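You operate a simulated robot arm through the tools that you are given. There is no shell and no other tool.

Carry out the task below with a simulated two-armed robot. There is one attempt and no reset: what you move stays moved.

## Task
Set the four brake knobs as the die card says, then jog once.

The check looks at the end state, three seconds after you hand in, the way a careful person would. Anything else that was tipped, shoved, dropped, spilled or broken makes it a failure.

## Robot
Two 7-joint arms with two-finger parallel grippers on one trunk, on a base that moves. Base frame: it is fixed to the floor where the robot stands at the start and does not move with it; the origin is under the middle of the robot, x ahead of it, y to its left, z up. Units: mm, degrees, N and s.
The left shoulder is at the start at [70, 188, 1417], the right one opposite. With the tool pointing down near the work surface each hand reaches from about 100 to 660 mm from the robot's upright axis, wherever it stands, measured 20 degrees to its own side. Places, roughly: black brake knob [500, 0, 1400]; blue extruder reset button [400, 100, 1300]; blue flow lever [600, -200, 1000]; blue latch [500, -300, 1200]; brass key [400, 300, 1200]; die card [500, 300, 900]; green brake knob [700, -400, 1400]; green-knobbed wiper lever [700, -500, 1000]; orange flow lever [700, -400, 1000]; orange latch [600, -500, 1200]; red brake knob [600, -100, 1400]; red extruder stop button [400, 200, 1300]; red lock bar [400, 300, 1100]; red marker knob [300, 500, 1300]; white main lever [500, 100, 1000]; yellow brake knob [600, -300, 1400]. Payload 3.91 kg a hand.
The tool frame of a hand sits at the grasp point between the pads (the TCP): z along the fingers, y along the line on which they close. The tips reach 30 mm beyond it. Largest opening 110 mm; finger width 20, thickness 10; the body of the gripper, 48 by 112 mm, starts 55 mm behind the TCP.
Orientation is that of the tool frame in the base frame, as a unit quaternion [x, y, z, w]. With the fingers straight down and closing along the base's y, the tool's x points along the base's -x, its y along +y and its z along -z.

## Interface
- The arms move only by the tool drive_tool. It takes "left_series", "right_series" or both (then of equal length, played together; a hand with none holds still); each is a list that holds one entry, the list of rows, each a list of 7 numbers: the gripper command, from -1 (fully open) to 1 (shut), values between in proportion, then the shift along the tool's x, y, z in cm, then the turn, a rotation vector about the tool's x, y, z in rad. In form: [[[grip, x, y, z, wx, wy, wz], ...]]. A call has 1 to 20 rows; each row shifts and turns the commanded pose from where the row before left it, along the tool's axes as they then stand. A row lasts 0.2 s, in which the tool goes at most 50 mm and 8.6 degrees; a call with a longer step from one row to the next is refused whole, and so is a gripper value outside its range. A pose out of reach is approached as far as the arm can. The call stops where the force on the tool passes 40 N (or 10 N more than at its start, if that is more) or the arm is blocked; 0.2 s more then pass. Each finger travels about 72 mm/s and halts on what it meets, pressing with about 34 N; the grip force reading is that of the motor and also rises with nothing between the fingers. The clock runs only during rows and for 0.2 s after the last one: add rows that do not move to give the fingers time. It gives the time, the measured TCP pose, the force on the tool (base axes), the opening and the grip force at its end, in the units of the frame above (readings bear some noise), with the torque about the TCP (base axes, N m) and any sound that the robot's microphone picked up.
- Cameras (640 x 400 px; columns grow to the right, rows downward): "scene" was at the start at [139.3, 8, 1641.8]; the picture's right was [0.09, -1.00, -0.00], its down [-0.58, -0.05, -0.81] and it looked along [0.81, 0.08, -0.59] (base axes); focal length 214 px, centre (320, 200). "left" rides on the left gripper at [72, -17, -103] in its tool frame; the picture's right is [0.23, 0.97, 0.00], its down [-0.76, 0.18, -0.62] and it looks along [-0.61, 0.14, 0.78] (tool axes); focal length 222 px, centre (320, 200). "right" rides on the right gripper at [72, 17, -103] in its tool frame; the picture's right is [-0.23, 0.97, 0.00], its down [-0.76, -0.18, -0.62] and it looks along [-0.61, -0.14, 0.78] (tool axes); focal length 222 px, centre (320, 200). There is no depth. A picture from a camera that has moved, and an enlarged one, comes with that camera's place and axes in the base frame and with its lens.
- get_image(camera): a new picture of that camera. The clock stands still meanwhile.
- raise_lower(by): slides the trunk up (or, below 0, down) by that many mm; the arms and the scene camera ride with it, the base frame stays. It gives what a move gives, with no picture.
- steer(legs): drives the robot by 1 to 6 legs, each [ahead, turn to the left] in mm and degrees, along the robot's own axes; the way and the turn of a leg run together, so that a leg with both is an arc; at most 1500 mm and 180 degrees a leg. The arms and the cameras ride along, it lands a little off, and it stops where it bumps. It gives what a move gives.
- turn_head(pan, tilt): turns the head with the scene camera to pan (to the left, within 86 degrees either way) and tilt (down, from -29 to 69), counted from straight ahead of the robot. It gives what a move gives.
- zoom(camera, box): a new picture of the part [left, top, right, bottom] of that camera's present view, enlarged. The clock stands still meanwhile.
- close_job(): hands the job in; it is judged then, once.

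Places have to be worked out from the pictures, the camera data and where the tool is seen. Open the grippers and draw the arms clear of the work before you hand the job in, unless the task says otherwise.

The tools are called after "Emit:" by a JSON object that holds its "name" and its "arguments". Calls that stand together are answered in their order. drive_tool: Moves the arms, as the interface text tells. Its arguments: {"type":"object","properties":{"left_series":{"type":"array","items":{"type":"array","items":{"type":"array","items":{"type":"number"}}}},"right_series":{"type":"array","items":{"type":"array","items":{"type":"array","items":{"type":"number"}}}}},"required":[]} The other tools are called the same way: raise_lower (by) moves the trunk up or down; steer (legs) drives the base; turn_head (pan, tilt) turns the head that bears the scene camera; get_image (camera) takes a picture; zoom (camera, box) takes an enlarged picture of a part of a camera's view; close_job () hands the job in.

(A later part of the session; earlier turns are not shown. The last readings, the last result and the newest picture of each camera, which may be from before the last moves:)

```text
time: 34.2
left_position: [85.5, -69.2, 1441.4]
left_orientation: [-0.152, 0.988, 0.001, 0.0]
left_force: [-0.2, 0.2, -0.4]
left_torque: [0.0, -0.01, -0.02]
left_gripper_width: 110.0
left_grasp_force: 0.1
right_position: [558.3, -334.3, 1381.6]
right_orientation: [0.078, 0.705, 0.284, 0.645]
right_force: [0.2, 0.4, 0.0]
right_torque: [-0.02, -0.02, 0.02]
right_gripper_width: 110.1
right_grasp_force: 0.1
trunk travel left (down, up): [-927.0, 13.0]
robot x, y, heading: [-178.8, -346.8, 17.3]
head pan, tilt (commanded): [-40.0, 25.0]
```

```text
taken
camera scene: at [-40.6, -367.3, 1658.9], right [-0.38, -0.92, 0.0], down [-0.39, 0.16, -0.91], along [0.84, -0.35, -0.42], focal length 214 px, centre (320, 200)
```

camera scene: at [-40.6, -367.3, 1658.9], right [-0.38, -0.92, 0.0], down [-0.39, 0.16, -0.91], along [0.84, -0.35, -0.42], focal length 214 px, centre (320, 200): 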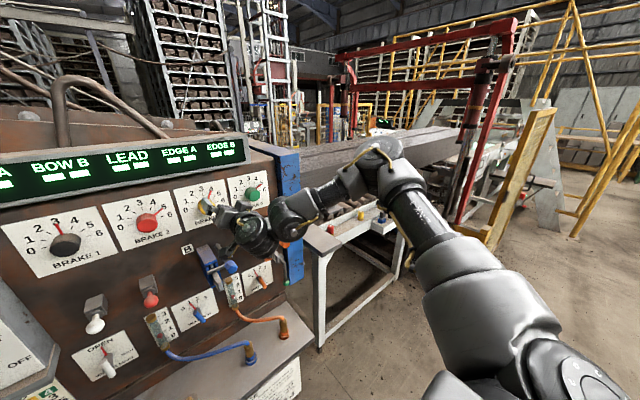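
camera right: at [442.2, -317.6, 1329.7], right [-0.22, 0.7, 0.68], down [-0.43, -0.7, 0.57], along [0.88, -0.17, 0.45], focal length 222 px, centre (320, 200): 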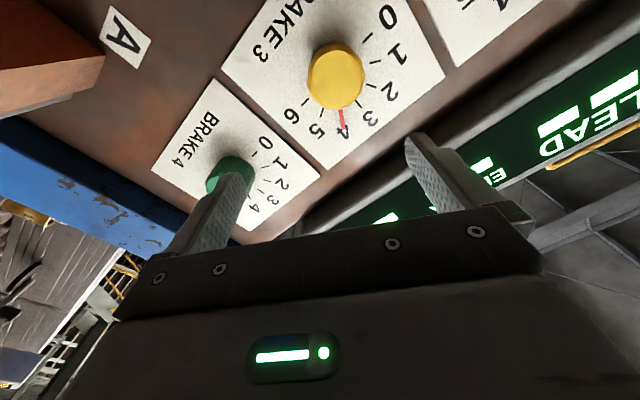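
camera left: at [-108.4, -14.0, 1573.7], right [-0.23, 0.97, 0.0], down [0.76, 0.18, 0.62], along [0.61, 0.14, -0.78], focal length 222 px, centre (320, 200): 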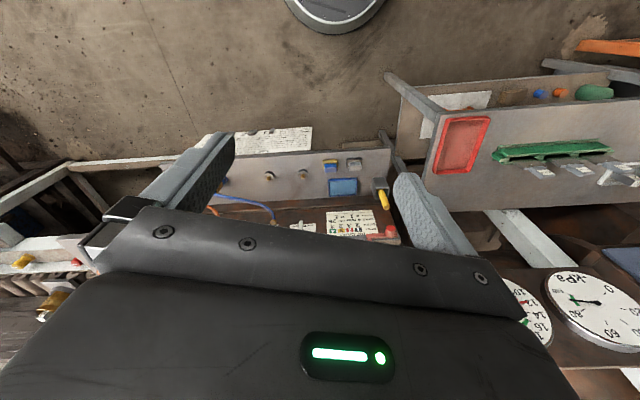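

The right elbow sits high and to the right with the forearm pointing inwards, so the tool would be more comfortable pointing to the robot's left. Let me look at the left arm's posture too, to see how it would clear the wall if I turn the base.

Emit:
{"name": "turn_head", "arguments": {"pan": 50, "tilt": 20}}

Emit:
{"name": "get_image", "arguments": {"camera": "scene"}}

```text
time: 35.9
left_position: [84.7, -70.1, 1441.8]
left_orientation: [-0.153, 0.988, 0.0, 0.0]
left_force: [0.4, 0.3, -0.4]
left_torque: [0.01, 0.01, 0.0]
left_gripper_width: 110.0
left_grasp_force: 0.1
right_position: [555.9, -335.1, 1381.2]
right_orientation: [0.077, 0.705, 0.284, 0.645]
right_force: [0.6, -0.4, 0.1]
right_torque: [0.0, 0.03, 0.02]
right_gripper_width: 110.0
right_grasp_force: 0.1
trunk travel left (down, up): [-927.0, 13.0]
robot x, y, heading: [-174.7, -348.7, 17.1]
head pan, tilt (commanded): [50.0, 20.0]
```

```text
taken
camera scene: at [-90.3, -246.3, 1667.1], right [0.92, -0.38, 0.0], down [-0.13, -0.32, -0.94], along [0.36, 0.87, -0.34], focal length 214 px, centre (320, 200)
```

scene: 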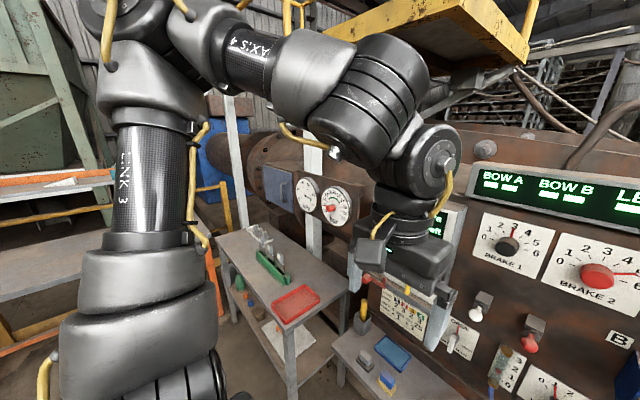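

Both arms favour an elbow-up posture, so lowering the trunk should let the forearm and tool point straight ahead at knob height. I'll back off 200 mm first for clearance, then lower the trunk 300 mm.

Emit:
{"name": "steer", "arguments": {"legs": [[-200, 0]]}}

Emit:
{"name": "raise_lower", "arguments": {"by": -300}}

Emit:
{"name": "drive_tool", "arguments": {"right_series": [[[-1, 0, 0, 0, 0, 0, -0.131], [-1, 0, 0, 0, 0, 0, -0.131], [-1, 0, 0, 0, 0, 0, -0.131], [-1, 0, 0, 0, 0, 0, -0.1306], [-1, -4.5, 0, 0, 0, 0, 0], [-1, -4.5, 0, 0, 0, 0, 0], [-1, -4.5, 0, 0, 0, 0, 0], [-1, -4.5, 0, 0, 0, 0, 0], [-1, -4.5, 0, 0, 0, 0, 0], [-1, -4.5, 0, 0, 0, 0, 0], [-1, 0, 0, 0, 0, 0, 0], [-1, 0, 0, 0, 0, 0, 0]]]}}

Emit:
{"name": "turn_head", "arguments": {"pan": -20, "tilt": 5}}

Emit:
{"name": "get_image", "arguments": {"camera": "scene"}}

```text
time: 37.5
left_position: [-103.5, -128.6, 1440.1]
left_orientation: [-0.152, 0.988, -0.001, -0.002]
left_force: [1.2, -0.8, -0.7]
left_torque: [-0.03, 0.02, 0.01]
left_gripper_width: 109.9
left_grasp_force: 0.1
right_position: [368.3, -394.8, 1379.3]
right_orientation: [0.078, 0.706, 0.282, 0.645]
right_force: [0.6, 0.0, -0.7]
right_torque: [0.02, -0.03, -0.03]
right_gripper_width: 110.1
right_grasp_force: 0.1
trunk travel left (down, up): [-927.0, 13.0]
robot x, y, heading: [-371.7, -403.8, 17.3]
head pan, tilt (commanded): [50.0, 20.0]
```

```text
time: 40.5
left_position: [-107.9, -128.8, 1141.1]
left_orientation: [-0.151, 0.988, 0.0, 0.0]
left_force: [-1.0, -0.7, -0.6]
left_torque: [0.02, 0.02, 0.02]
left_gripper_width: 110.3
left_grasp_force: 0.0
right_position: [363.7, -396.1, 1081.2]
right_orientation: [0.078, 0.705, 0.284, 0.645]
right_force: [0.8, -1.0, -0.6]
right_torque: [0.01, 0.02, -0.05]
right_gripper_width: 110.1
right_grasp_force: 0.1
trunk travel left (down, up): [-627.0, 313.0]
robot x, y, heading: [-373.0, -407.0, 17.4]
head pan, tilt (commanded): [50.0, 20.0]
```

```text
time: 43.1
left_position: [-107.8, -130.9, 1141.6]
left_orientation: [-0.151, 0.989, 0.0, -0.002]
left_force: [0.1, -1.0, -0.1]
left_torque: [0.0, 0.0, 0.01]
left_gripper_width: 110.2
left_grasp_force: 0.0
right_position: [367.8, -397.3, 1328.4]
right_orientation: [-0.107, 0.702, 0.106, 0.696]
right_force: [-0.1, 0.2, 0.1]
right_torque: [0.0, -0.02, 0.01]
right_gripper_width: 109.7
right_grasp_force: 0.0
right hand out of reach, approached as far as the arm can: row 10
trunk travel left (down, up): [-627.0, 313.0]
robot x, y, heading: [-368.5, -411.3, 17.3]
head pan, tilt (commanded): [50.0, 20.0]
```

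```text
time: 44.5
left_position: [-108.0, -130.2, 1143.4]
left_orientation: [-0.151, 0.988, 0.001, 0.0]
left_force: [0.6, -0.8, 0.1]
left_torque: [-0.03, -0.04, 0.01]
left_gripper_width: 110.0
left_grasp_force: 0.1
right_position: [366.6, -396.4, 1328.0]
right_orientation: [-0.107, 0.702, 0.106, 0.696]
right_force: [-0.8, -0.5, 1.0]
right_torque: [-0.02, 0.01, -0.04]
right_gripper_width: 109.8
right_grasp_force: 0.1
trunk travel left (down, up): [-627.0, 313.0]
robot x, y, heading: [-371.1, -409.1, 17.5]
head pan, tilt (commanded): [-20.0, 5.0]
```

```text
taken
camera scene: at [-227.0, -396.7, 1391.4], right [-0.05, -1.0, 0.0], down [-0.09, 0.0, -1.0], along [1.0, -0.05, -0.09], focal length 214 px, centre (320, 200)
```

scene: 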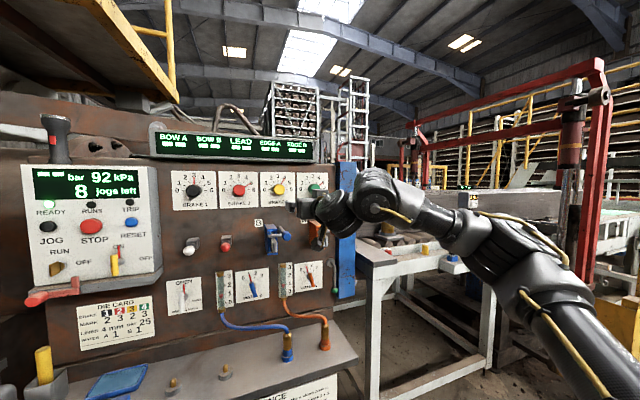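

The arm is now straight, elbow-up and at nearly full stretch, which is the posture I wanted. I'll pull the hand back 100 mm, raise it to knob height and try a leftward shift to check freedom of motion.

Emit:
{"name": "drive_tool", "arguments": {"right_series": [[[-1, 0, 0, -4, 0, 0, 0], [-1, 0, 0, -4, 0, 0, 0], [-1, 0, 0, -4, 0, 0, 0], [-1, -1.5, 0, 0, 0, 0, 0], [-1, -1.5, 0, 0, 0, 0, 0], [-1, 0, 4, 0, 0, 0, 0], [-1, 0, 4, 0, 0, 0, 0], [-1, 0, 0, 0, 0, 0, 0], [-1, 0, 0, 0, 0, 0, 0]]]}}

Emit:
{"name": "get_image", "arguments": {"camera": "scene"}}

```text
time: 46.5
left_position: [-108.2, -130.9, 1141.2]
left_orientation: [-0.151, 0.989, 0.0, -0.001]
left_force: [-0.6, -0.7, 0.1]
left_torque: [-0.03, 0.0, 0.01]
left_gripper_width: 110.1
left_grasp_force: 0.0
right_position: [255.8, -427.0, 1362.5]
right_orientation: [-0.109, 0.7, 0.108, 0.697]
right_force: [0.3, 0.0, 0.2]
right_torque: [0.01, 0.02, 0.02]
right_gripper_width: 109.8
right_grasp_force: 0.1
right hand out of reach, approached as far as the arm can: row 3, 6, 7
trunk travel left (down, up): [-627.0, 313.0]
robot x, y, heading: [-367.5, -409.1, 17.3]
head pan, tilt (commanded): [-20.0, 5.0]
```

```text
taken
camera scene: at [-226.9, -397.0, 1391.4], right [-0.05, -1.0, 0.0], down [-0.09, 0.0, -1.0], along [1.0, -0.05, -0.09], focal length 214 px, centre (320, 200)
```

scene: 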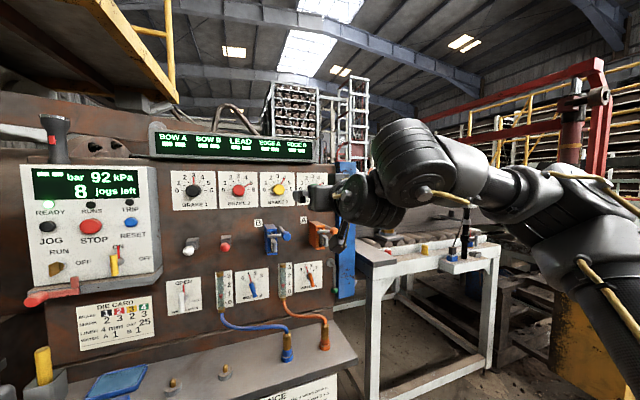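

Leftward motion is still limited when the tool points straight ahead of the robot. I'll test in free space whether yawing the tool 30° to the robot's left frees the lateral motion.

Emit:
{"name": "drive_tool", "arguments": {"right_series": [[[-1, 0, 0, 0, -0.131, 0, 0], [-1, 0, 0, 0, -0.131, 0, 0], [-1, 0, 0, 0, -0.131, 0, 0], [-1, 0, 0, 0, -0.131, 0, 0], [-1, 0, 4, 0, 0, 0, 0], [-1, 0, 4, 0, 0, 0, 0], [-1, 0, 4, 0, 0, 0, 0], [-1, 0, 0, 0, 0, 0, 0], [-1, 0, 0, 0, 0, 0, 0]]]}}

Emit:
{"name": "get_image", "arguments": {"camera": "scene"}}

```text
time: 48.5
left_position: [-107.7, -130.7, 1143.0]
left_orientation: [-0.151, 0.989, -0.001, -0.001]
left_force: [0.5, 0.0, 0.6]
left_torque: [-0.03, 0.02, 0.01]
left_gripper_width: 109.7
left_grasp_force: 0.0
right_position: [167.4, -348.1, 1362.2]
right_orientation: [-0.285, 0.649, 0.286, 0.645]
right_force: [-1.0, -0.7, -0.4]
right_torque: [0.03, 0.02, -0.01]
right_gripper_width: 109.9
right_grasp_force: 0.1
trunk travel left (down, up): [-627.0, 313.0]
robot x, y, heading: [-371.0, -406.9, 17.4]
head pan, tilt (commanded): [-20.0, 5.0]
```

```text
taken
camera scene: at [-226.8, -397.2, 1391.4], right [-0.05, -1.0, 0.0], down [-0.09, 0.0, -1.0], along [1.0, -0.05, -0.09], focal length 214 px, centre (320, 200)
```

scene: 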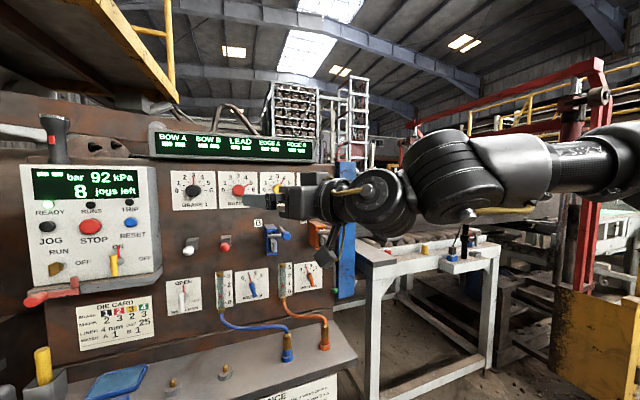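

With the tool yawed 30° to the robot's left, the arm moves freely. So I'll stand the robot with the wall normal ~32° to its left (heading −14.5°), first at a stand-off point well back from the wall.

Emit:
{"name": "steer", "arguments": {"legs": [[0, 19.7], [306, 0], [0, -51.6]]}}

Emit:
{"name": "turn_head", "arguments": {"pan": 20, "tilt": 10}}

Emit:
{"name": "get_image", "arguments": {"camera": "scene"}}

Emit:
{"name": "get_image", "arguments": {"camera": "right"}}

```text
time: 54.0
left_position: [242.7, -119.8, 1142.1]
left_orientation: [0.12, 0.993, 0.0, 0.0]
left_force: [0.0, -0.6, -0.9]
left_torque: [-0.02, 0.01, 0.0]
left_gripper_width: 110.1
left_grasp_force: 0.0
right_position: [362.8, -449.4, 1361.8]
right_orientation: [-0.097, 0.703, 0.099, 0.698]
right_force: [0.9, 0.5, -0.3]
right_torque: [-0.02, -0.02, -0.04]
right_gripper_width: 110.1
right_grasp_force: 0.0
trunk travel left (down, up): [-627.0, 313.0]
robot x, y, heading: [-122.5, -218.8, -14.3]
head pan, tilt (commanded): [-20.0, 5.0]
```

```text
time: 55.0
left_position: [243.3, -120.3, 1141.8]
left_orientation: [0.121, 0.993, 0.0, 0.001]
left_force: [0.4, -0.4, -0.1]
left_torque: [0.0, 0.0, 0.02]
left_gripper_width: 110.0
left_grasp_force: 0.0
right_position: [363.9, -449.3, 1362.3]
right_orientation: [-0.098, 0.703, 0.1, 0.698]
right_force: [0.3, -0.5, 0.1]
right_torque: [-0.01, 0.01, -0.01]
right_gripper_width: 110.0
right_grasp_force: 0.0
trunk travel left (down, up): [-627.0, 313.0]
robot x, y, heading: [-126.4, -222.1, -14.0]
head pan, tilt (commanded): [20.0, 10.0]
```

```text
taken
camera scene: at [18.2, -224.4, 1383.4], right [0.1, -0.99, 0.0], down [-0.17, -0.02, -0.98], along [0.98, 0.1, -0.17], focal length 214 px, centre (320, 200)
```

scene: 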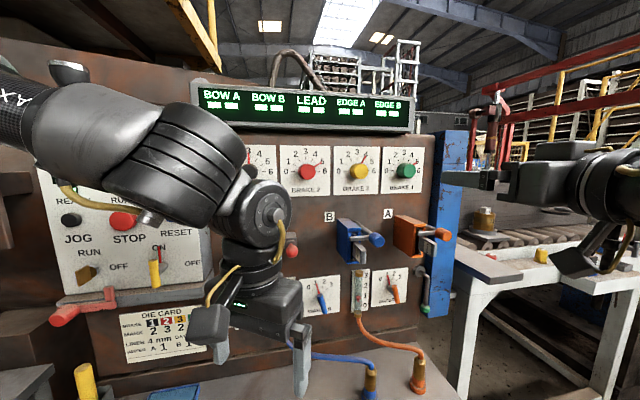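

```text
taken
camera right: at [259.7, -461.3, 1291.8], right [-0.27, 0.94, 0.23], down [-0.54, -0.34, 0.76], along [0.79, 0.08, 0.6], focal length 222 px, centre (320, 200)
```

right: 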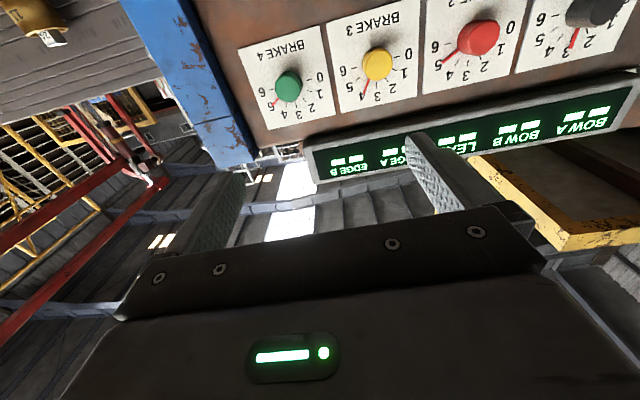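

The robot is now angled as planned, with free view of knobs 2–4. I'll draw the left hand back 80 mm for clearance, then drive ahead 150 mm and check again.

Emit:
{"name": "drive_tool", "arguments": {"left_series": [[[-1, 4, 0, 0, 0, 0, 0], [-1, 4, 0, 0, 0, 0, 0], [-1, 0, 0, 0, 0, 0, 0]]]}}

Emit:
{"name": "steer", "arguments": {"legs": [[150, 0]]}}

Emit:
{"name": "get_image", "arguments": {"camera": "scene"}}

Emit:
{"name": "get_image", "arguments": {"camera": "right"}}

```text
time: 55.9
left_position: [166.8, -100.6, 1142.8]
left_orientation: [0.121, 0.993, 0.0, -0.001]
left_force: [1.0, 0.3, 0.0]
left_torque: [0.04, -0.02, -0.01]
left_gripper_width: 110.0
left_grasp_force: 0.0
right_position: [364.9, -450.7, 1362.9]
right_orientation: [-0.098, 0.702, 0.101, 0.698]
right_force: [0.2, -0.4, -0.6]
right_torque: [-0.03, 0.02, 0.0]
right_gripper_width: 109.9
right_grasp_force: 0.1
trunk travel left (down, up): [-627.0, 313.0]
robot x, y, heading: [-126.8, -222.2, -14.1]
head pan, tilt (commanded): [20.0, 10.0]
```

```text
time: 57.2
left_position: [310.8, -136.2, 1142.0]
left_orientation: [0.121, 0.993, 0.0, -0.001]
left_force: [-0.4, 0.0, -0.1]
left_torque: [0.04, -0.01, 0.03]
left_gripper_width: 110.0
left_grasp_force: 0.0
right_position: [510.3, -484.5, 1363.5]
right_orientation: [-0.099, 0.702, 0.1, 0.698]
right_force: [0.9, 0.1, -0.1]
right_torque: [-0.01, 0.01, 0.0]
right_gripper_width: 110.3
right_grasp_force: 0.1
trunk travel left (down, up): [-627.0, 313.0]
robot x, y, heading: [21.9, -258.4, -13.8]
head pan, tilt (commanded): [20.0, 10.0]
```

```text
taken
camera scene: at [163.3, -260.0, 1383.5], right [0.11, -0.99, 0.0], down [-0.17, -0.02, -0.98], along [0.98, 0.1, -0.17], focal length 214 px, centre (320, 200)
```

scene: 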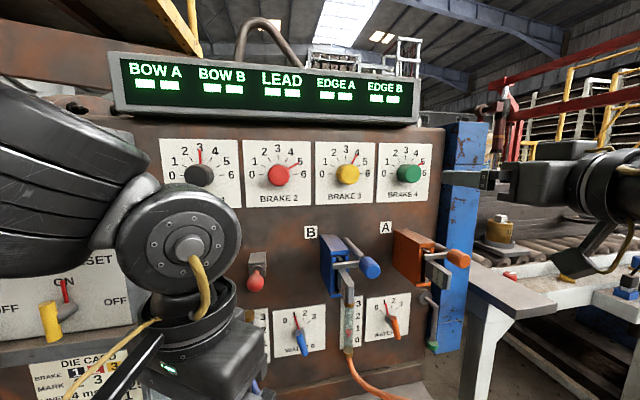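

```text
taken
camera right: at [405.0, -496.6, 1292.5], right [-0.27, 0.94, 0.23], down [-0.55, -0.34, 0.76], along [0.79, 0.08, 0.6], focal length 222 px, centre (320, 200)
```

right: 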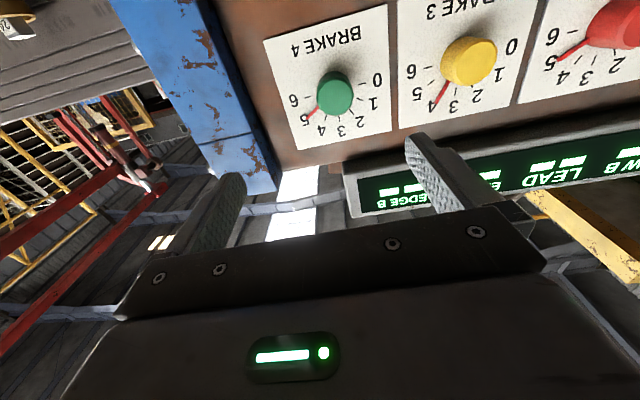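

Great view now: dials read 3, 5, 4, 5, and the right hand is ~19 mm right of the green knob's axis and 145 mm short of it. I'll align with the green knob, roll 30° clockwise and advance 100 mm, then check.

Emit:
{"name": "drive_tool", "arguments": {"right_series": [[[-1, 0.2, 1.9, 0, -0.0244, 0, 0], [-1, 0, 0, 0, 0, 0, 0.131], [-1, 0, 0, 0, 0, 0, 0.131], [-1, 0, 0, 0, 0, 0, 0.131], [-1, 0, 0, 0, 0, 0, 0.1306], [-1, 0, 0, 2.5, 0, 0, 0], [-1, 0, 0, 2.5, 0, 0, 0], [-1, 0, 0, 2.5, 0, 0, 0], [-1, 0, 0, 2.5, 0, 0, 0], [-1, 0, 0, 0, 0, 0, 0], [-1, 0, 0, 0, 0, 0, 0]]]}}

Emit:
{"name": "get_image", "arguments": {"camera": "right"}}

Emit:
{"name": "get_image", "arguments": {"camera": "scene"}}

```text
time: 59.6
left_position: [310.7, -137.8, 1143.0]
left_orientation: [0.121, 0.993, 0.0, 0.0]
left_force: [0.8, 0.3, -0.5]
left_torque: [-0.01, 0.03, -0.01]
left_gripper_width: 110.1
left_grasp_force: 0.1
right_position: [574.8, -470.1, 1368.1]
right_orientation: [0.078, 0.705, 0.287, 0.644]
right_force: [-0.1, 0.3, -0.1]
right_torque: [0.01, 0.03, 0.0]
right_gripper_width: 110.0
right_grasp_force: 0.1
right hand out of reach, approached as far as the arm can: row 4, 5, 7, 8, 9
trunk travel left (down, up): [-627.0, 313.0]
robot x, y, heading: [21.5, -263.7, -13.9]
head pan, tilt (commanded): [20.0, 10.0]
```

```text
taken
camera right: at [460.6, -452.7, 1315.8], right [-0.22, 0.69, 0.69], down [-0.43, -0.7, 0.57], along [0.88, -0.17, 0.45], focal length 222 px, centre (320, 200)
```

right: 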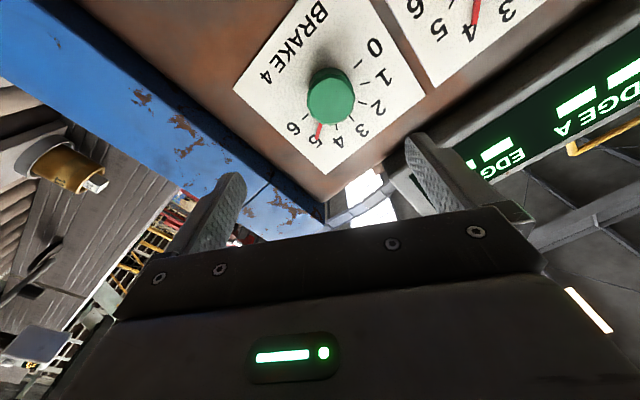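

```text
taken
camera scene: at [164.3, -260.6, 1383.4], right [0.11, -0.99, 0.0], down [-0.17, -0.02, -0.98], along [0.98, 0.1, -0.17], focal length 214 px, centre (320, 200)
```

scene: 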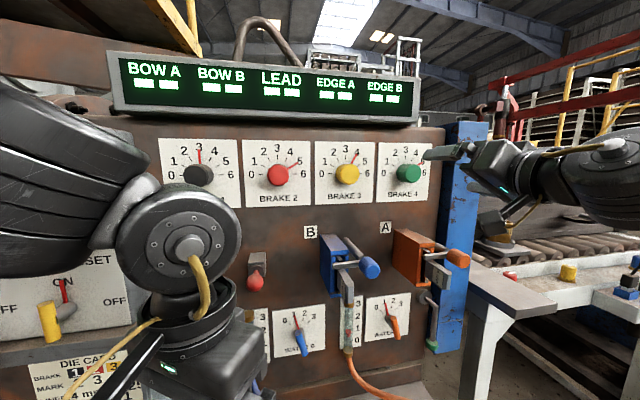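

The clockwise roll hit a joint limit. I'll undo the roll and test the other direction (counter-clockwise), since the knobs all need to be turned counter-clockwise anyway.

Emit:
{"name": "drive_tool", "arguments": {"right_series": [[[-1, 0, 0, 0, 0, 0, -0.131], [-1, 0, 0, 0, 0, 0, -0.131], [-1, 0, 0, 0, 0, 0, -0.131], [-1, 0, 0, 0, 0, 0, -0.1306], [-1, 0.7, 2.2, 0, 0, 0, 0], [-1, 0, 0, 0, 0, 0, -0.131], [-1, 0, 0, 0, 0, 0, -0.131], [-1, 0, 0, 0, 0, 0, -0.131], [-1, 0, 0, 0, 0, 0, -0.131], [-1, 0, 0, 0, 0, 0, -0.131], [-1, 0, 0, 0, 0, 0, -0.131], [-1, 0, 0, 0, 0, 0, -0.131], [-1, 0, 0, 0, 0, 0, -0.131], [-1, 0, 0, 0, 0, 0, 0], [-1, 0, 0, 0, 0, 0, 0]]]}}

Emit:
{"name": "get_image", "arguments": {"camera": "right"}}

Emit:
{"name": "get_image", "arguments": {"camera": "scene"}}

```text
time: 62.8
left_position: [311.3, -135.9, 1141.9]
left_orientation: [0.122, 0.993, 0.0, 0.0]
left_force: [0.7, -0.2, 0.0]
left_torque: [0.01, 0.0, 0.04]
left_gripper_width: 110.0
left_grasp_force: 0.0
right_position: [567.5, -463.2, 1363.3]
right_orientation: [-0.444, 0.553, -0.256, 0.657]
right_force: [0.1, -0.1, -0.7]
right_torque: [0.01, -0.01, 0.0]
right_gripper_width: 109.6
right_grasp_force: 0.0
right hand out of reach, approached as far as the arm can: row 5
trunk travel left (down, up): [-627.0, 313.0]
robot x, y, heading: [21.3, -257.8, -14.0]
head pan, tilt (commanded): [20.0, 10.0]
```

```text
taken
camera right: at [484.9, -545.8, 1315.2], right [-0.21, 0.65, -0.73], down [-0.76, 0.36, 0.54], along [0.61, 0.67, 0.42], focal length 222 px, centre (320, 200)
```

right: 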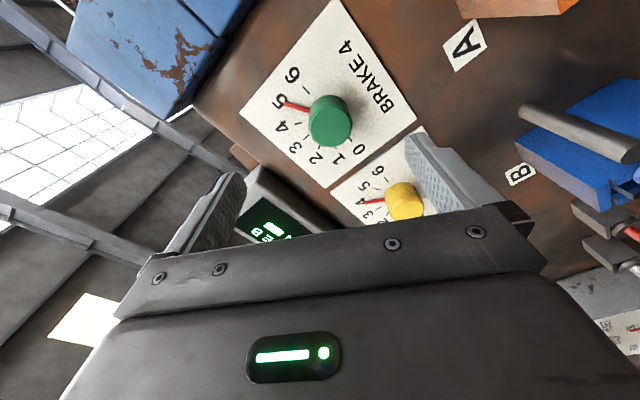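

```text
taken
camera scene: at [164.5, -260.4, 1383.4], right [0.11, -0.99, 0.0], down [-0.17, -0.02, -0.98], along [0.98, 0.1, -0.17], focal length 214 px, centre (320, 200)
```

scene: 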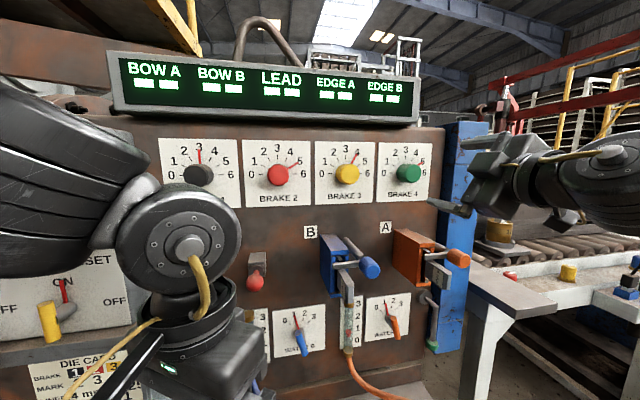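

Counter-clockwise roll is free (now at −60°). Before engaging I'll test in free space how far the roll can go further counter-clockwise, to pick the best grip angle.

Emit:
{"name": "drive_tool", "arguments": {"right_series": [[[-1, 0, 0, 0, 0, 0, -0.1428], [-1, 0, 0, 0, 0, 0, -0.1428], [-1, 0, 0, 0, 0, 0, -0.1428], [-1, 0, 0, 0, 0, 0, -0.1428], [-1, 0, 0, 0, 0, 0, -0.1428], [-1, 0, 0, 0, 0, 0, -0.1428], [-1, 0, 0, 0, 0, 0, -0.1428], [-1, 0, 0, 0, 0, 0, -0.1428], [-1, 0, 0, 0, 0, 0, -0.1428], [-1, 0, 0, 0, 0, 0, -0.1428], [-1, 0, 0, 0, 0, 0, -0.1428], [-1, 0, 0, 0, 0, 0, 0]]]}}

Emit:
{"name": "get_image", "arguments": {"camera": "right"}}

Emit:
{"name": "get_image", "arguments": {"camera": "scene"}}

```text
time: 65.4
left_position: [313.2, -137.1, 1142.0]
left_orientation: [0.121, 0.993, -0.001, 0.0]
left_force: [-0.3, -1.6, 0.3]
left_torque: [0.01, 0.0, -0.01]
left_gripper_width: 109.6
left_grasp_force: 0.1
right_position: [567.1, -463.4, 1365.0]
right_orientation: [0.705, -0.075, 0.645, -0.285]
right_force: [-0.1, -0.7, 0.5]
right_torque: [0.01, 0.02, -0.02]
right_gripper_width: 110.2
right_grasp_force: 0.1
trunk travel left (down, up): [-627.0, 313.0]
robot x, y, heading: [26.3, -256.1, -13.8]
head pan, tilt (commanded): [20.0, 10.0]
```

```text
taken
camera right: at [484.3, -542.3, 1420.4], right [0.22, -0.7, -0.68], down [-0.76, 0.32, -0.57], along [0.61, 0.64, -0.46], focal length 222 px, centre (320, 200)
```

right: 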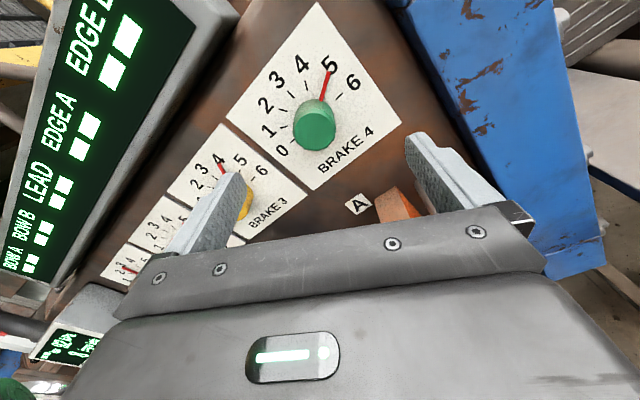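

```text
taken
camera scene: at [164.5, -260.5, 1383.4], right [0.11, -0.99, 0.0], down [-0.17, -0.02, -0.98], along [0.98, 0.1, -0.17], focal length 214 px, centre (320, 200)
```

scene: 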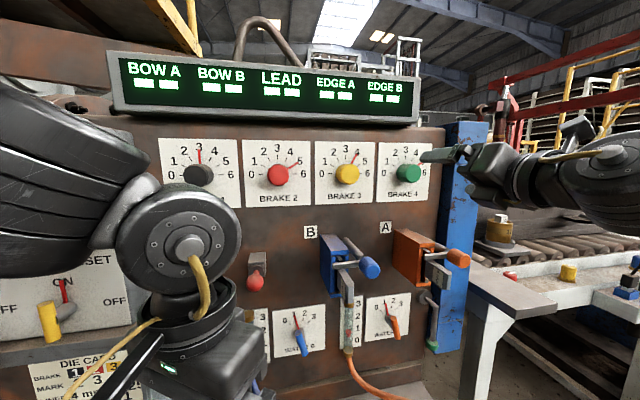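

The roll goes on freely to −150° with the camera now above, giving an upright view of the dial. Fingers now lie at 4 and 10 o'clock, ideal for starting; I'll check that a further −60° (to −210°) is free too.

Emit:
{"name": "drive_tool", "arguments": {"right_series": [[[-1, 0, 0, 0, 0, 0, -0.1309], [-1, 0, 0, 0, 0, 0, -0.1309], [-1, 0, 0, 0, 0, 0, -0.1309], [-1, 0, 0, 0, 0, 0, -0.1309], [-1, 0, 0, 0, 0, 0, -0.1309], [-1, 0, 0, 0, 0, 0, -0.1309], [-1, 0, 0, 0, 0, 0, -0.1309], [-1, 0, 0, 0, 0, 0, -0.1309], [-1, 0, 0, 0, 0, 0, 0]]]}}

Emit:
{"name": "get_image", "arguments": {"camera": "right"}}

```text
time: 67.4
left_position: [311.3, -137.5, 1142.7]
left_orientation: [0.122, 0.993, 0.0, 0.0]
left_force: [0.3, -0.3, 0.5]
left_torque: [0.01, 0.02, -0.03]
left_gripper_width: 110.1
left_grasp_force: 0.0
right_position: [567.0, -464.0, 1363.6]
right_orientation: [0.648, 0.286, 0.701, 0.076]
right_force: [-0.7, 0.4, -0.3]
right_torque: [-0.02, 0.01, -0.04]
right_gripper_width: 109.9
right_grasp_force: 0.0
trunk travel left (down, up): [-627.0, 313.0]
robot x, y, heading: [17.4, -260.9, -14.2]
head pan, tilt (commanded): [20.0, 10.0]
```

```text
taken
camera right: at [462.5, -473.4, 1437.4], right [0.29, -0.91, 0.29], down [-0.53, -0.41, -0.75], along [0.8, 0.06, -0.6], focal length 222 px, centre (320, 200)
```

right: 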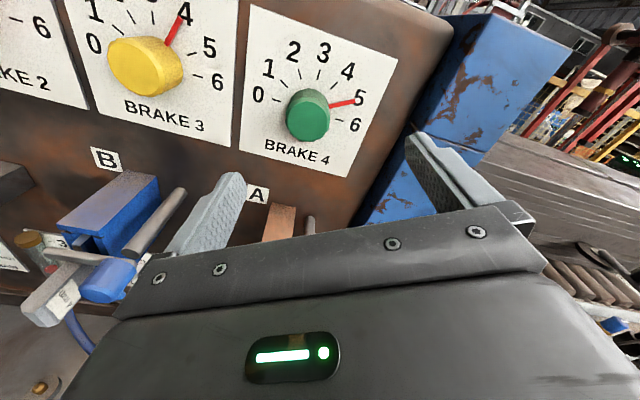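

−210° is free as well. Averaging the views, the green knob axis is ~9.5 mm left and ~3.6 mm below the tool axis; I'll correct that, roll back to −150° and advance 75 mm, stopping just short of the knob.

Emit:
{"name": "drive_tool", "arguments": {"right_series": [[[-1, 0.16, -1.0, 0, 0, 0, 0], [-1, 0, 0, 0, 0, 0, 0.1309], [-1, 0, 0, 0, 0, 0, 0.1309], [-1, 0, 0, 0, 0, 0, 0.1309], [-1, 0, 0, 0, 0, 0, 0.1309], [-1, 0, 0, 0, 0, 0, 0.1309], [-1, 0, 0, 0, 0, 0, 0.1309], [-1, 0, 0, 0, 0, 0, 0.1309], [-1, 0, 0, 0, 0, 0, 0.1309], [-1, 0, 0, 2.5, 0, 0, 0], [-1, 0, 0, 2.5, 0, 0, 0], [-1, 0, 0, 2.5, 0, 0, 0], [-1, 0, 0, 0, 0, 0, 0], [-1, 0, 0, 0, 0, 0, 0]]]}}

Emit:
{"name": "get_image", "arguments": {"camera": "right"}}

Emit:
{"name": "get_image", "arguments": {"camera": "scene"}}

```text
time: 70.4
left_position: [311.5, -135.8, 1142.2]
left_orientation: [0.121, 0.993, -0.002, 0.0]
left_force: [0.6, 0.2, -0.6]
left_torque: [0.03, 0.01, -0.02]
left_gripper_width: 109.9
left_grasp_force: 0.1
right_position: [602.2, -481.7, 1357.0]
right_orientation: [0.705, -0.076, 0.645, -0.285]
right_force: [0.6, 0.6, 0.5]
right_torque: [-0.03, -0.04, -0.03]
right_gripper_width: 110.0
right_grasp_force: 0.0
right hand out of reach, approached as far as the arm can: row 1, 10, 11, 12
trunk travel left (down, up): [-627.0, 313.0]
robot x, y, heading: [22.7, -257.2, -13.9]
head pan, tilt (commanded): [20.0, 10.0]
```

```text
taken
camera right: at [520.0, -561.1, 1413.9], right [0.22, -0.7, -0.68], down [-0.76, 0.32, -0.57], along [0.61, 0.64, -0.46], focal length 222 px, centre (320, 200)
```

right: 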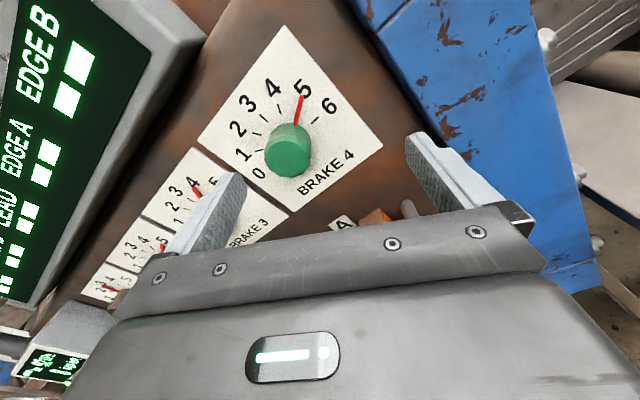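

```text
taken
camera scene: at [163.7, -259.8, 1383.5], right [0.11, -0.99, 0.0], down [-0.17, -0.02, -0.98], along [0.98, 0.1, -0.17], focal length 214 px, centre (320, 200)
```

scene: 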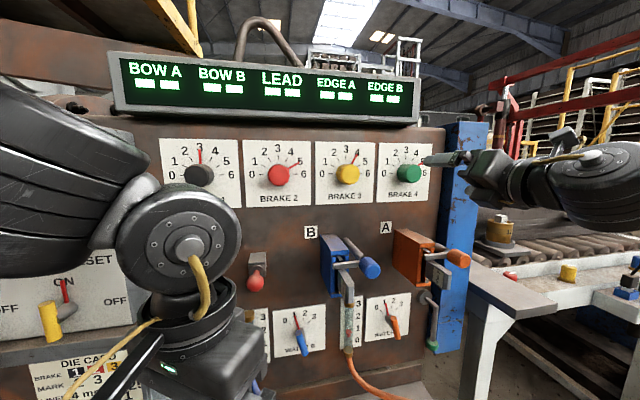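

The limit now makes sense: the right wrist can't cross inside its own shoulder line, so I need the knob further to the robot's right with the robot facing the wall squarely. I'll retract the hand 200 mm, back off slightly and turn to face the wall, with green/yellow lying 375/222 mm to the right.

Emit:
{"name": "drive_tool", "arguments": {"right_series": [[[-1, 0, 0, -2.5, 0, 0, 0], [-1, 0, 0, -2.5, 0, 0, 0], [-1, 0, 0, -2.5, 0, 0, 0], [-1, 0, 0, -2.5, 0, 0, 0], [-1, 0, 0, -2.5, 0, 0, 0], [-1, 0, 0, -2.5, 0, 0, 0], [-1, 0, 0, -2.5, 0, 0, 0], [-1, 0, 0, -2.5, 0, 0, 0], [-1, 0, 0, 0, 0, 0, 0]]]}}

Emit:
{"name": "steer", "arguments": {"legs": [[-40, 0], [0, 31.4]]}}

Emit:
{"name": "turn_head", "arguments": {"pan": -15, "tilt": 10}}

Emit:
{"name": "get_image", "arguments": {"camera": "scene"}}

Emit:
{"name": "get_image", "arguments": {"camera": "right"}}

```text
time: 72.4
left_position: [313.3, -137.5, 1142.6]
left_orientation: [0.121, 0.993, 0.0, -0.001]
left_force: [-0.3, 1.5, 0.2]
left_torque: [0.04, -0.02, 0.0]
left_gripper_width: 110.0
left_grasp_force: 0.1
right_position: [413.4, -543.1, 1359.2]
right_orientation: [0.705, -0.078, 0.645, -0.285]
right_force: [0.3, 0.4, 0.2]
right_torque: [-0.01, 0.04, 0.01]
right_gripper_width: 110.2
right_grasp_force: 0.0
trunk travel left (down, up): [-627.0, 313.0]
robot x, y, heading: [20.2, -259.1, -14.2]
head pan, tilt (commanded): [20.0, 10.0]
```

```text
time: 74.8
left_position: [167.6, 5.9, 1142.2]
left_orientation: [-0.15, 0.989, 0.001, 0.0]
left_force: [-0.8, -0.1, -0.1]
left_torque: [0.01, 0.0, -0.01]
left_gripper_width: 110.2
left_grasp_force: 0.2
right_position: [466.1, -289.2, 1358.4]
right_orientation: [0.7, 0.115, 0.545, -0.447]
right_force: [0.5, -0.9, 0.4]
right_torque: [0.02, -0.01, 0.0]
right_gripper_width: 110.1
right_grasp_force: 0.2
trunk travel left (down, up): [-627.0, 313.0]
robot x, y, heading: [-18.0, -247.1, 17.4]
head pan, tilt (commanded): [20.0, 10.0]
```

```text
time: 75.8
left_position: [167.8, 5.6, 1142.9]
left_orientation: [-0.15, 0.989, 0.0, 0.0]
left_force: [0.6, -0.5, -0.4]
left_torque: [-0.01, 0.02, 0.02]
left_gripper_width: 110.1
left_grasp_force: 0.0
right_position: [466.2, -290.4, 1358.4]
right_orientation: [0.699, 0.116, 0.544, -0.449]
right_force: [0.2, 0.7, 0.7]
right_torque: [0.05, -0.01, -0.01]
right_gripper_width: 109.9
right_grasp_force: 0.0
trunk travel left (down, up): [-627.0, 313.0]
robot x, y, heading: [-14.3, -250.3, 17.4]
head pan, tilt (commanded): [-15.0, 10.0]
```

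```text
taken
camera scene: at [125.3, -230.1, 1383.4], right [0.04, -1.0, 0.0], down [-0.17, -0.01, -0.98], along [0.98, 0.04, -0.17], focal length 214 px, centre (320, 200)
```

scene: 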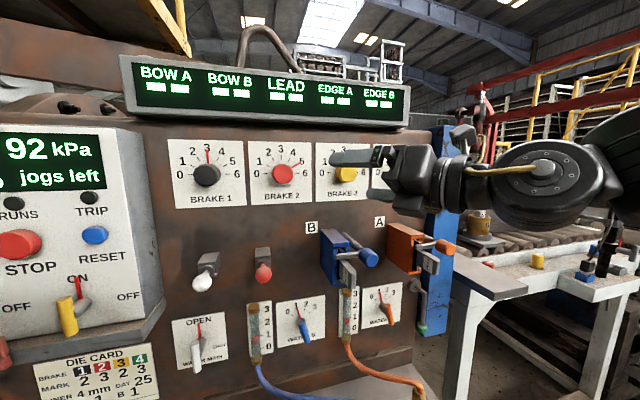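

```text
taken
camera right: at [436.0, -400.1, 1414.6], right [0.55, -0.48, -0.69], down [-0.82, -0.12, -0.57], along [0.19, 0.87, -0.46], focal length 222 px, centre (320, 200)
```

right: 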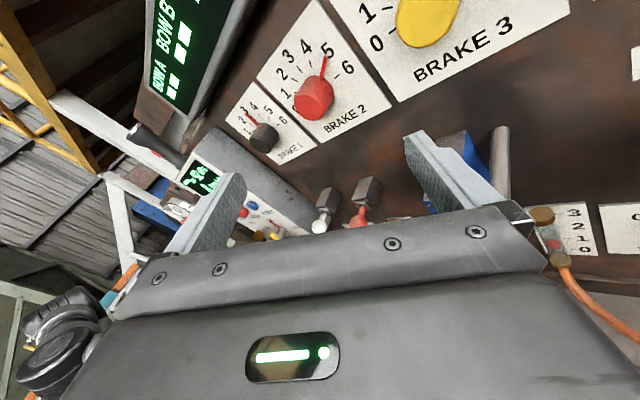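

Robot faces the wall squarely. I'll slide the right hand 190 mm to the right along the wall to green's line, then yaw it 31.4° to point square at the wall.

Emit:
{"name": "drive_tool", "arguments": {"right_series": [[[-1, 1.619, 2.806, -1.982, 0, 0, 0], [-1, 1.619, 2.806, -1.982, 0, 0, 0], [-1, 1.619, 2.806, -1.982, 0, 0, 0], [-1, 1.619, 2.806, -1.982, 0, 0, 0], [-1, 1.619, 2.806, -1.982, 0, 0, 0], [-1, 0, 0, 0, -0.1185, 0.0687, 0.0006], [-1, 0, 0, 0, -0.1185, 0.0687, 0.0006], [-1, 0, 0, 0, -0.1185, 0.0687, 0.0006], [-1, 0, 0, 0, -0.1185, 0.0687, 0.0006], [-1, 0, 0, 0, 0, 0, 0], [-1, 0, 0, 0, 0, 0, 0]]]}}

Emit:
{"name": "get_image", "arguments": {"camera": "right"}}

Emit:
{"name": "get_image", "arguments": {"camera": "scene"}}

```text
time: 78.2
left_position: [167.6, 5.5, 1141.3]
left_orientation: [-0.15, 0.989, -0.001, 0.0]
left_force: [0.3, -0.4, -0.2]
left_torque: [0.01, 0.02, 0.01]
left_gripper_width: 110.0
left_grasp_force: 0.1
right_position: [522.5, -470.7, 1358.8]
right_orientation: [0.705, -0.079, 0.645, -0.284]
right_force: [0.8, 0.4, 0.7]
right_torque: [-0.01, -0.04, 0.05]
right_gripper_width: 110.0
right_grasp_force: 0.1
trunk travel left (down, up): [-627.0, 313.0]
robot x, y, heading: [-19.1, -249.9, 17.4]
head pan, tilt (commanded): [-15.0, 10.0]
```

```text
taken
camera right: at [439.1, -549.6, 1414.6], right [0.21, -0.7, -0.68], down [-0.76, 0.32, -0.57], along [0.62, 0.64, -0.46], focal length 222 px, centre (320, 200)
```

right: 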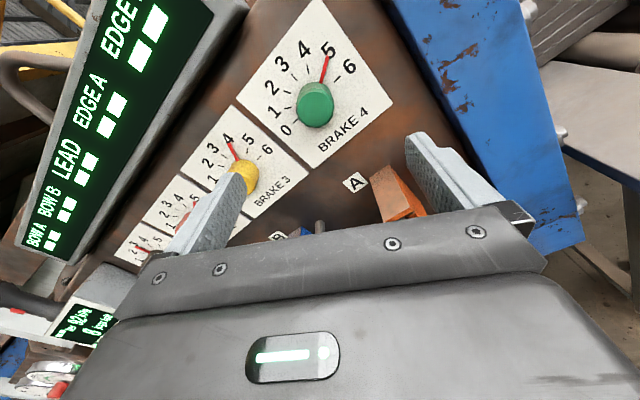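

```text
taken
camera scene: at [125.1, -230.2, 1383.4], right [0.04, -1.0, 0.0], down [-0.17, -0.01, -0.98], along [0.98, 0.04, -0.17], focal length 214 px, centre (320, 200)
```

scene: 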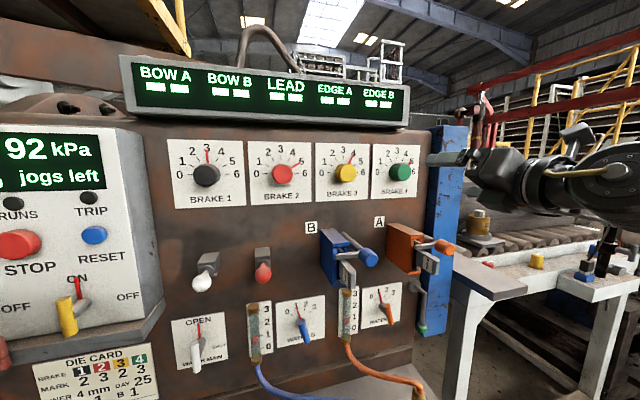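

Now the hand is square to the wall, roll −150°, within ~3 mm of the green knob's axis and no reach limits. I'll advance 100 mm with the small correction and look again.

Emit:
{"name": "drive_tool", "arguments": {"right_series": [[[-1, -0.04, -0.27, 2.5, 0, 0, 0], [-1, 0, 0, 2.5, 0, 0, 0], [-1, 0, 0, 2.5, 0, 0, 0], [-1, 0, 0, 2.5, 0, 0, 0], [-1, 0, 0, 0, 0, 0, 0], [-1, 0, 0, 0, 0, 0, 0]]]}}

Emit:
{"name": "get_image", "arguments": {"camera": "right"}}

Emit:
{"name": "zoom", "arguments": {"camera": "scene", "box": [300, 100, 640, 300]}}

```text
time: 79.6
left_position: [166.9, 5.5, 1142.1]
left_orientation: [-0.15, 0.989, 0.0, 0.0]
left_force: [-0.3, 0.5, -0.5]
left_torque: [-0.02, -0.02, -0.01]
left_gripper_width: 109.8
left_grasp_force: 0.0
right_position: [617.8, -437.9, 1358.9]
right_orientation: [0.705, -0.078, 0.646, -0.283]
right_force: [-0.5, -0.2, -0.3]
right_torque: [-0.01, 0.0, 0.0]
right_gripper_width: 109.9
right_grasp_force: 0.1
trunk travel left (down, up): [-627.0, 313.0]
robot x, y, heading: [-18.2, -251.2, 17.2]
head pan, tilt (commanded): [-15.0, 10.0]
```

```text
taken
camera right: at [534.2, -517.0, 1414.9], right [0.22, -0.7, -0.68], down [-0.76, 0.32, -0.57], along [0.62, 0.64, -0.46], focal length 222 px, centre (320, 200)
```

right: 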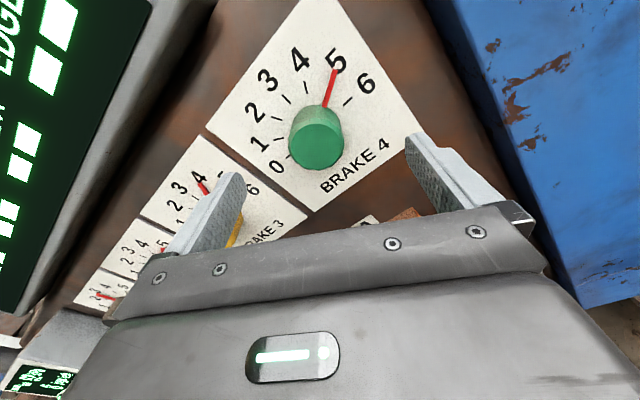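

```text
1.88 times, centred on (470, 200) of scene
camera zoom: at [125.5, -230.0, 1383.3], right [0.04, -1.0, 0.0], down [-0.17, -0.01, -0.98], along [0.98, 0.04, -0.17], focal length 404 px, centre (38, 200)
```

zoom: 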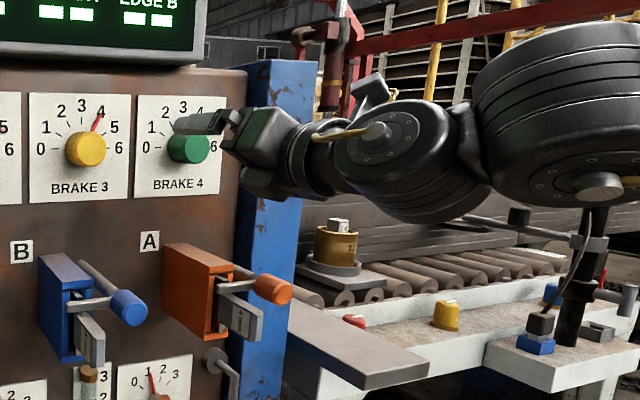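

The knob sits centred between the fingers (within ~3 mm). I'll advance 52 mm so the finger pads straddle the knob, still ~14 mm off the plate.

Emit:
{"name": "drive_tool", "arguments": {"right_series": [[[-1, 0, -0.1, 1.3, 0, 0, 0], [-1, 0, -0.1, 1.3, 0, 0, 0], [-1, 0, 0, 1.3, 0, 0, 0], [-1, 0, 0, 1.3, 0, 0, 0], [-1, 0, 0, 0, 0, 0, 0], [-1, 0, 0, 0, 0, 0, 0]]]}}

Emit:
{"name": "get_image", "arguments": {"camera": "right"}}

Emit:
{"name": "zoom", "arguments": {"camera": "scene", "box": [340, 120, 500, 220]}}

```text
time: 81.0
left_position: [168.2, 4.7, 1143.1]
left_orientation: [-0.15, 0.989, 0.001, 0.0]
left_force: [0.3, 0.0, 0.4]
left_torque: [0.0, 0.02, 0.01]
left_gripper_width: 110.0
left_grasp_force: 0.1
right_position: [665.2, -420.5, 1359.9]
right_orientation: [0.704, -0.078, 0.645, -0.285]
right_force: [-0.4, -0.3, 0.0]
right_torque: [-0.02, 0.01, 0.0]
right_gripper_width: 110.3
right_grasp_force: 0.0
trunk travel left (down, up): [-627.0, 313.0]
robot x, y, heading: [-19.2, -248.6, 17.2]
head pan, tilt (commanded): [-15.0, 10.0]
```

```text
taken
camera right: at [583.1, -499.9, 1415.7], right [0.22, -0.7, -0.68], down [-0.76, 0.32, -0.57], along [0.62, 0.64, -0.46], focal length 222 px, centre (320, 200)
```

right: 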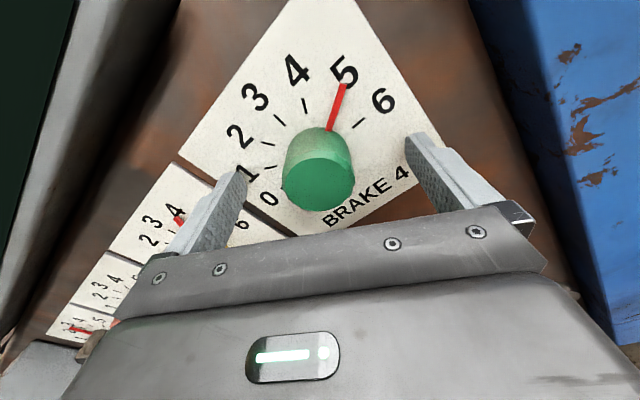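

```text
4.00 times, centred on (420, 170) of scene
camera zoom: at [125.3, -230.0, 1383.4], right [0.04, -1.0, 0.0], down [-0.17, -0.01, -0.98], along [0.98, 0.04, -0.17], focal length 858 px, centre (-80, 320)
```

zoom: 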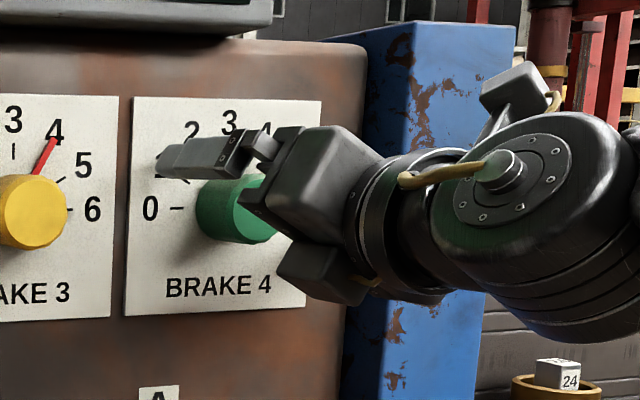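

The knob is centred between the open fingers with ~27 mm of overlap. I'll close the gripper on it.

Emit:
{"name": "drive_tool", "arguments": {"right_series": [[[0.2, 0, 0, 0, 0, 0, 0], [0.6, 0, 0, 0, 0, 0, 0], [1, 0, 0, 0, 0, 0, 0], [1, 0, 0, 0, 0, 0, 0], [1, 0, 0, 0, 0, 0, 0], [1, 0, 0, 0, 0, 0, 0]]]}}

Emit:
{"name": "get_image", "arguments": {"camera": "right"}}

```text
time: 82.4
left_position: [168.6, 5.9, 1141.7]
left_orientation: [-0.151, 0.989, 0.0, 0.0]
left_force: [0.2, 0.3, 0.3]
left_torque: [0.0, 0.01, 0.03]
left_gripper_width: 110.0
left_grasp_force: 0.1
right_position: [666.4, -420.6, 1359.5]
right_orientation: [0.705, -0.077, 0.646, -0.283]
right_force: [0.9, 1.5, 3.0]
right_torque: [0.15, -0.46, 0.87]
right_gripper_width: 43.4
right_grasp_force: 44.8
trunk travel left (down, up): [-627.0, 313.0]
robot x, y, heading: [-18.2, -246.4, 17.5]
head pan, tilt (commanded): [-15.0, 10.0]
```

```text
taken
camera right: at [582.7, -499.1, 1416.2], right [0.22, -0.7, -0.68], down [-0.76, 0.32, -0.57], along [0.62, 0.64, -0.46], focal length 222 px, centre (320, 200)
```

right: 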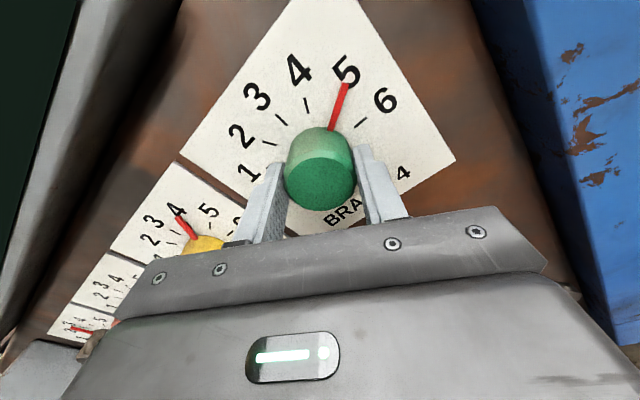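

The knob is gripped (43.4 mm, low side force). Now I turn it counter-clockwise 60° (5 → 3).

Emit:
{"name": "drive_tool", "arguments": {"right_series": [[[1, 0, 0, 0, 0, 0, -0.1309], [1, 0, 0, 0, 0, 0, -0.1309], [1, 0, 0, 0, 0, 0, -0.1309], [1, 0, 0, 0, 0, 0, -0.1309], [1, 0, 0, 0, 0, 0, -0.1309], [1, 0, 0, 0, 0, 0, -0.1309], [1, 0, 0, 0, 0, 0, -0.1309], [1, 0, 0, 0, 0, 0, -0.1309], [1, 0, 0, 0, 0, 0, 0], [1, 0, 0, 0, 0, 0, 0]]]}}

Emit:
{"name": "get_image", "arguments": {"camera": "right"}}

Emit:
{"name": "zoom", "arguments": {"camera": "scene", "box": [340, 120, 500, 220]}}

```text
time: 84.6
left_position: [167.2, 7.1, 1142.0]
left_orientation: [-0.151, 0.989, -0.001, 0.0]
left_force: [-0.6, 0.0, 0.1]
left_torque: [0.01, -0.05, -0.01]
left_gripper_width: 110.1
left_grasp_force: 0.0
right_position: [665.7, -420.2, 1360.0]
right_orientation: [0.649, 0.286, 0.701, 0.077]
right_force: [-0.3, 2.3, 0.9]
right_torque: [-0.09, 0.15, -0.27]
right_gripper_width: 43.6
right_grasp_force: 44.8
trunk travel left (down, up): [-627.0, 313.0]
robot x, y, heading: [-18.2, -252.2, 17.3]
head pan, tilt (commanded): [-15.0, 10.0]
```

```text
taken
camera right: at [561.1, -429.7, 1433.4], right [0.29, -0.91, 0.29], down [-0.53, -0.41, -0.74], along [0.8, 0.06, -0.6], focal length 222 px, centre (320, 200)
```

right: 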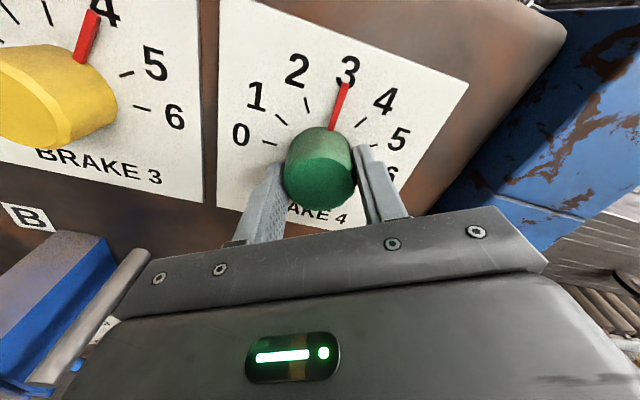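

```text
4.00 times, centred on (420, 170) of scene
camera zoom: at [124.9, -229.2, 1383.4], right [0.04, -1.0, 0.0], down [-0.17, -0.01, -0.98], along [0.98, 0.04, -0.17], focal length 858 px, centre (-80, 320)
```

zoom: 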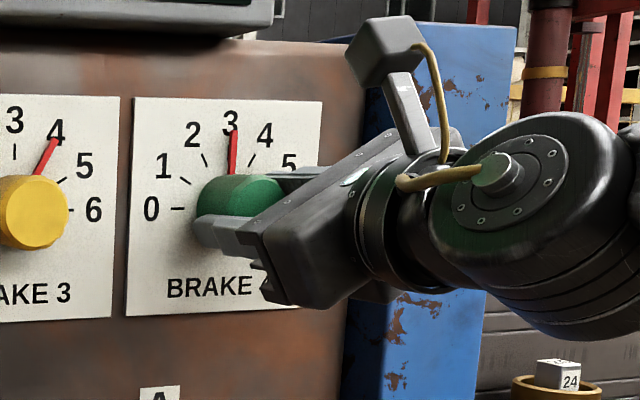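

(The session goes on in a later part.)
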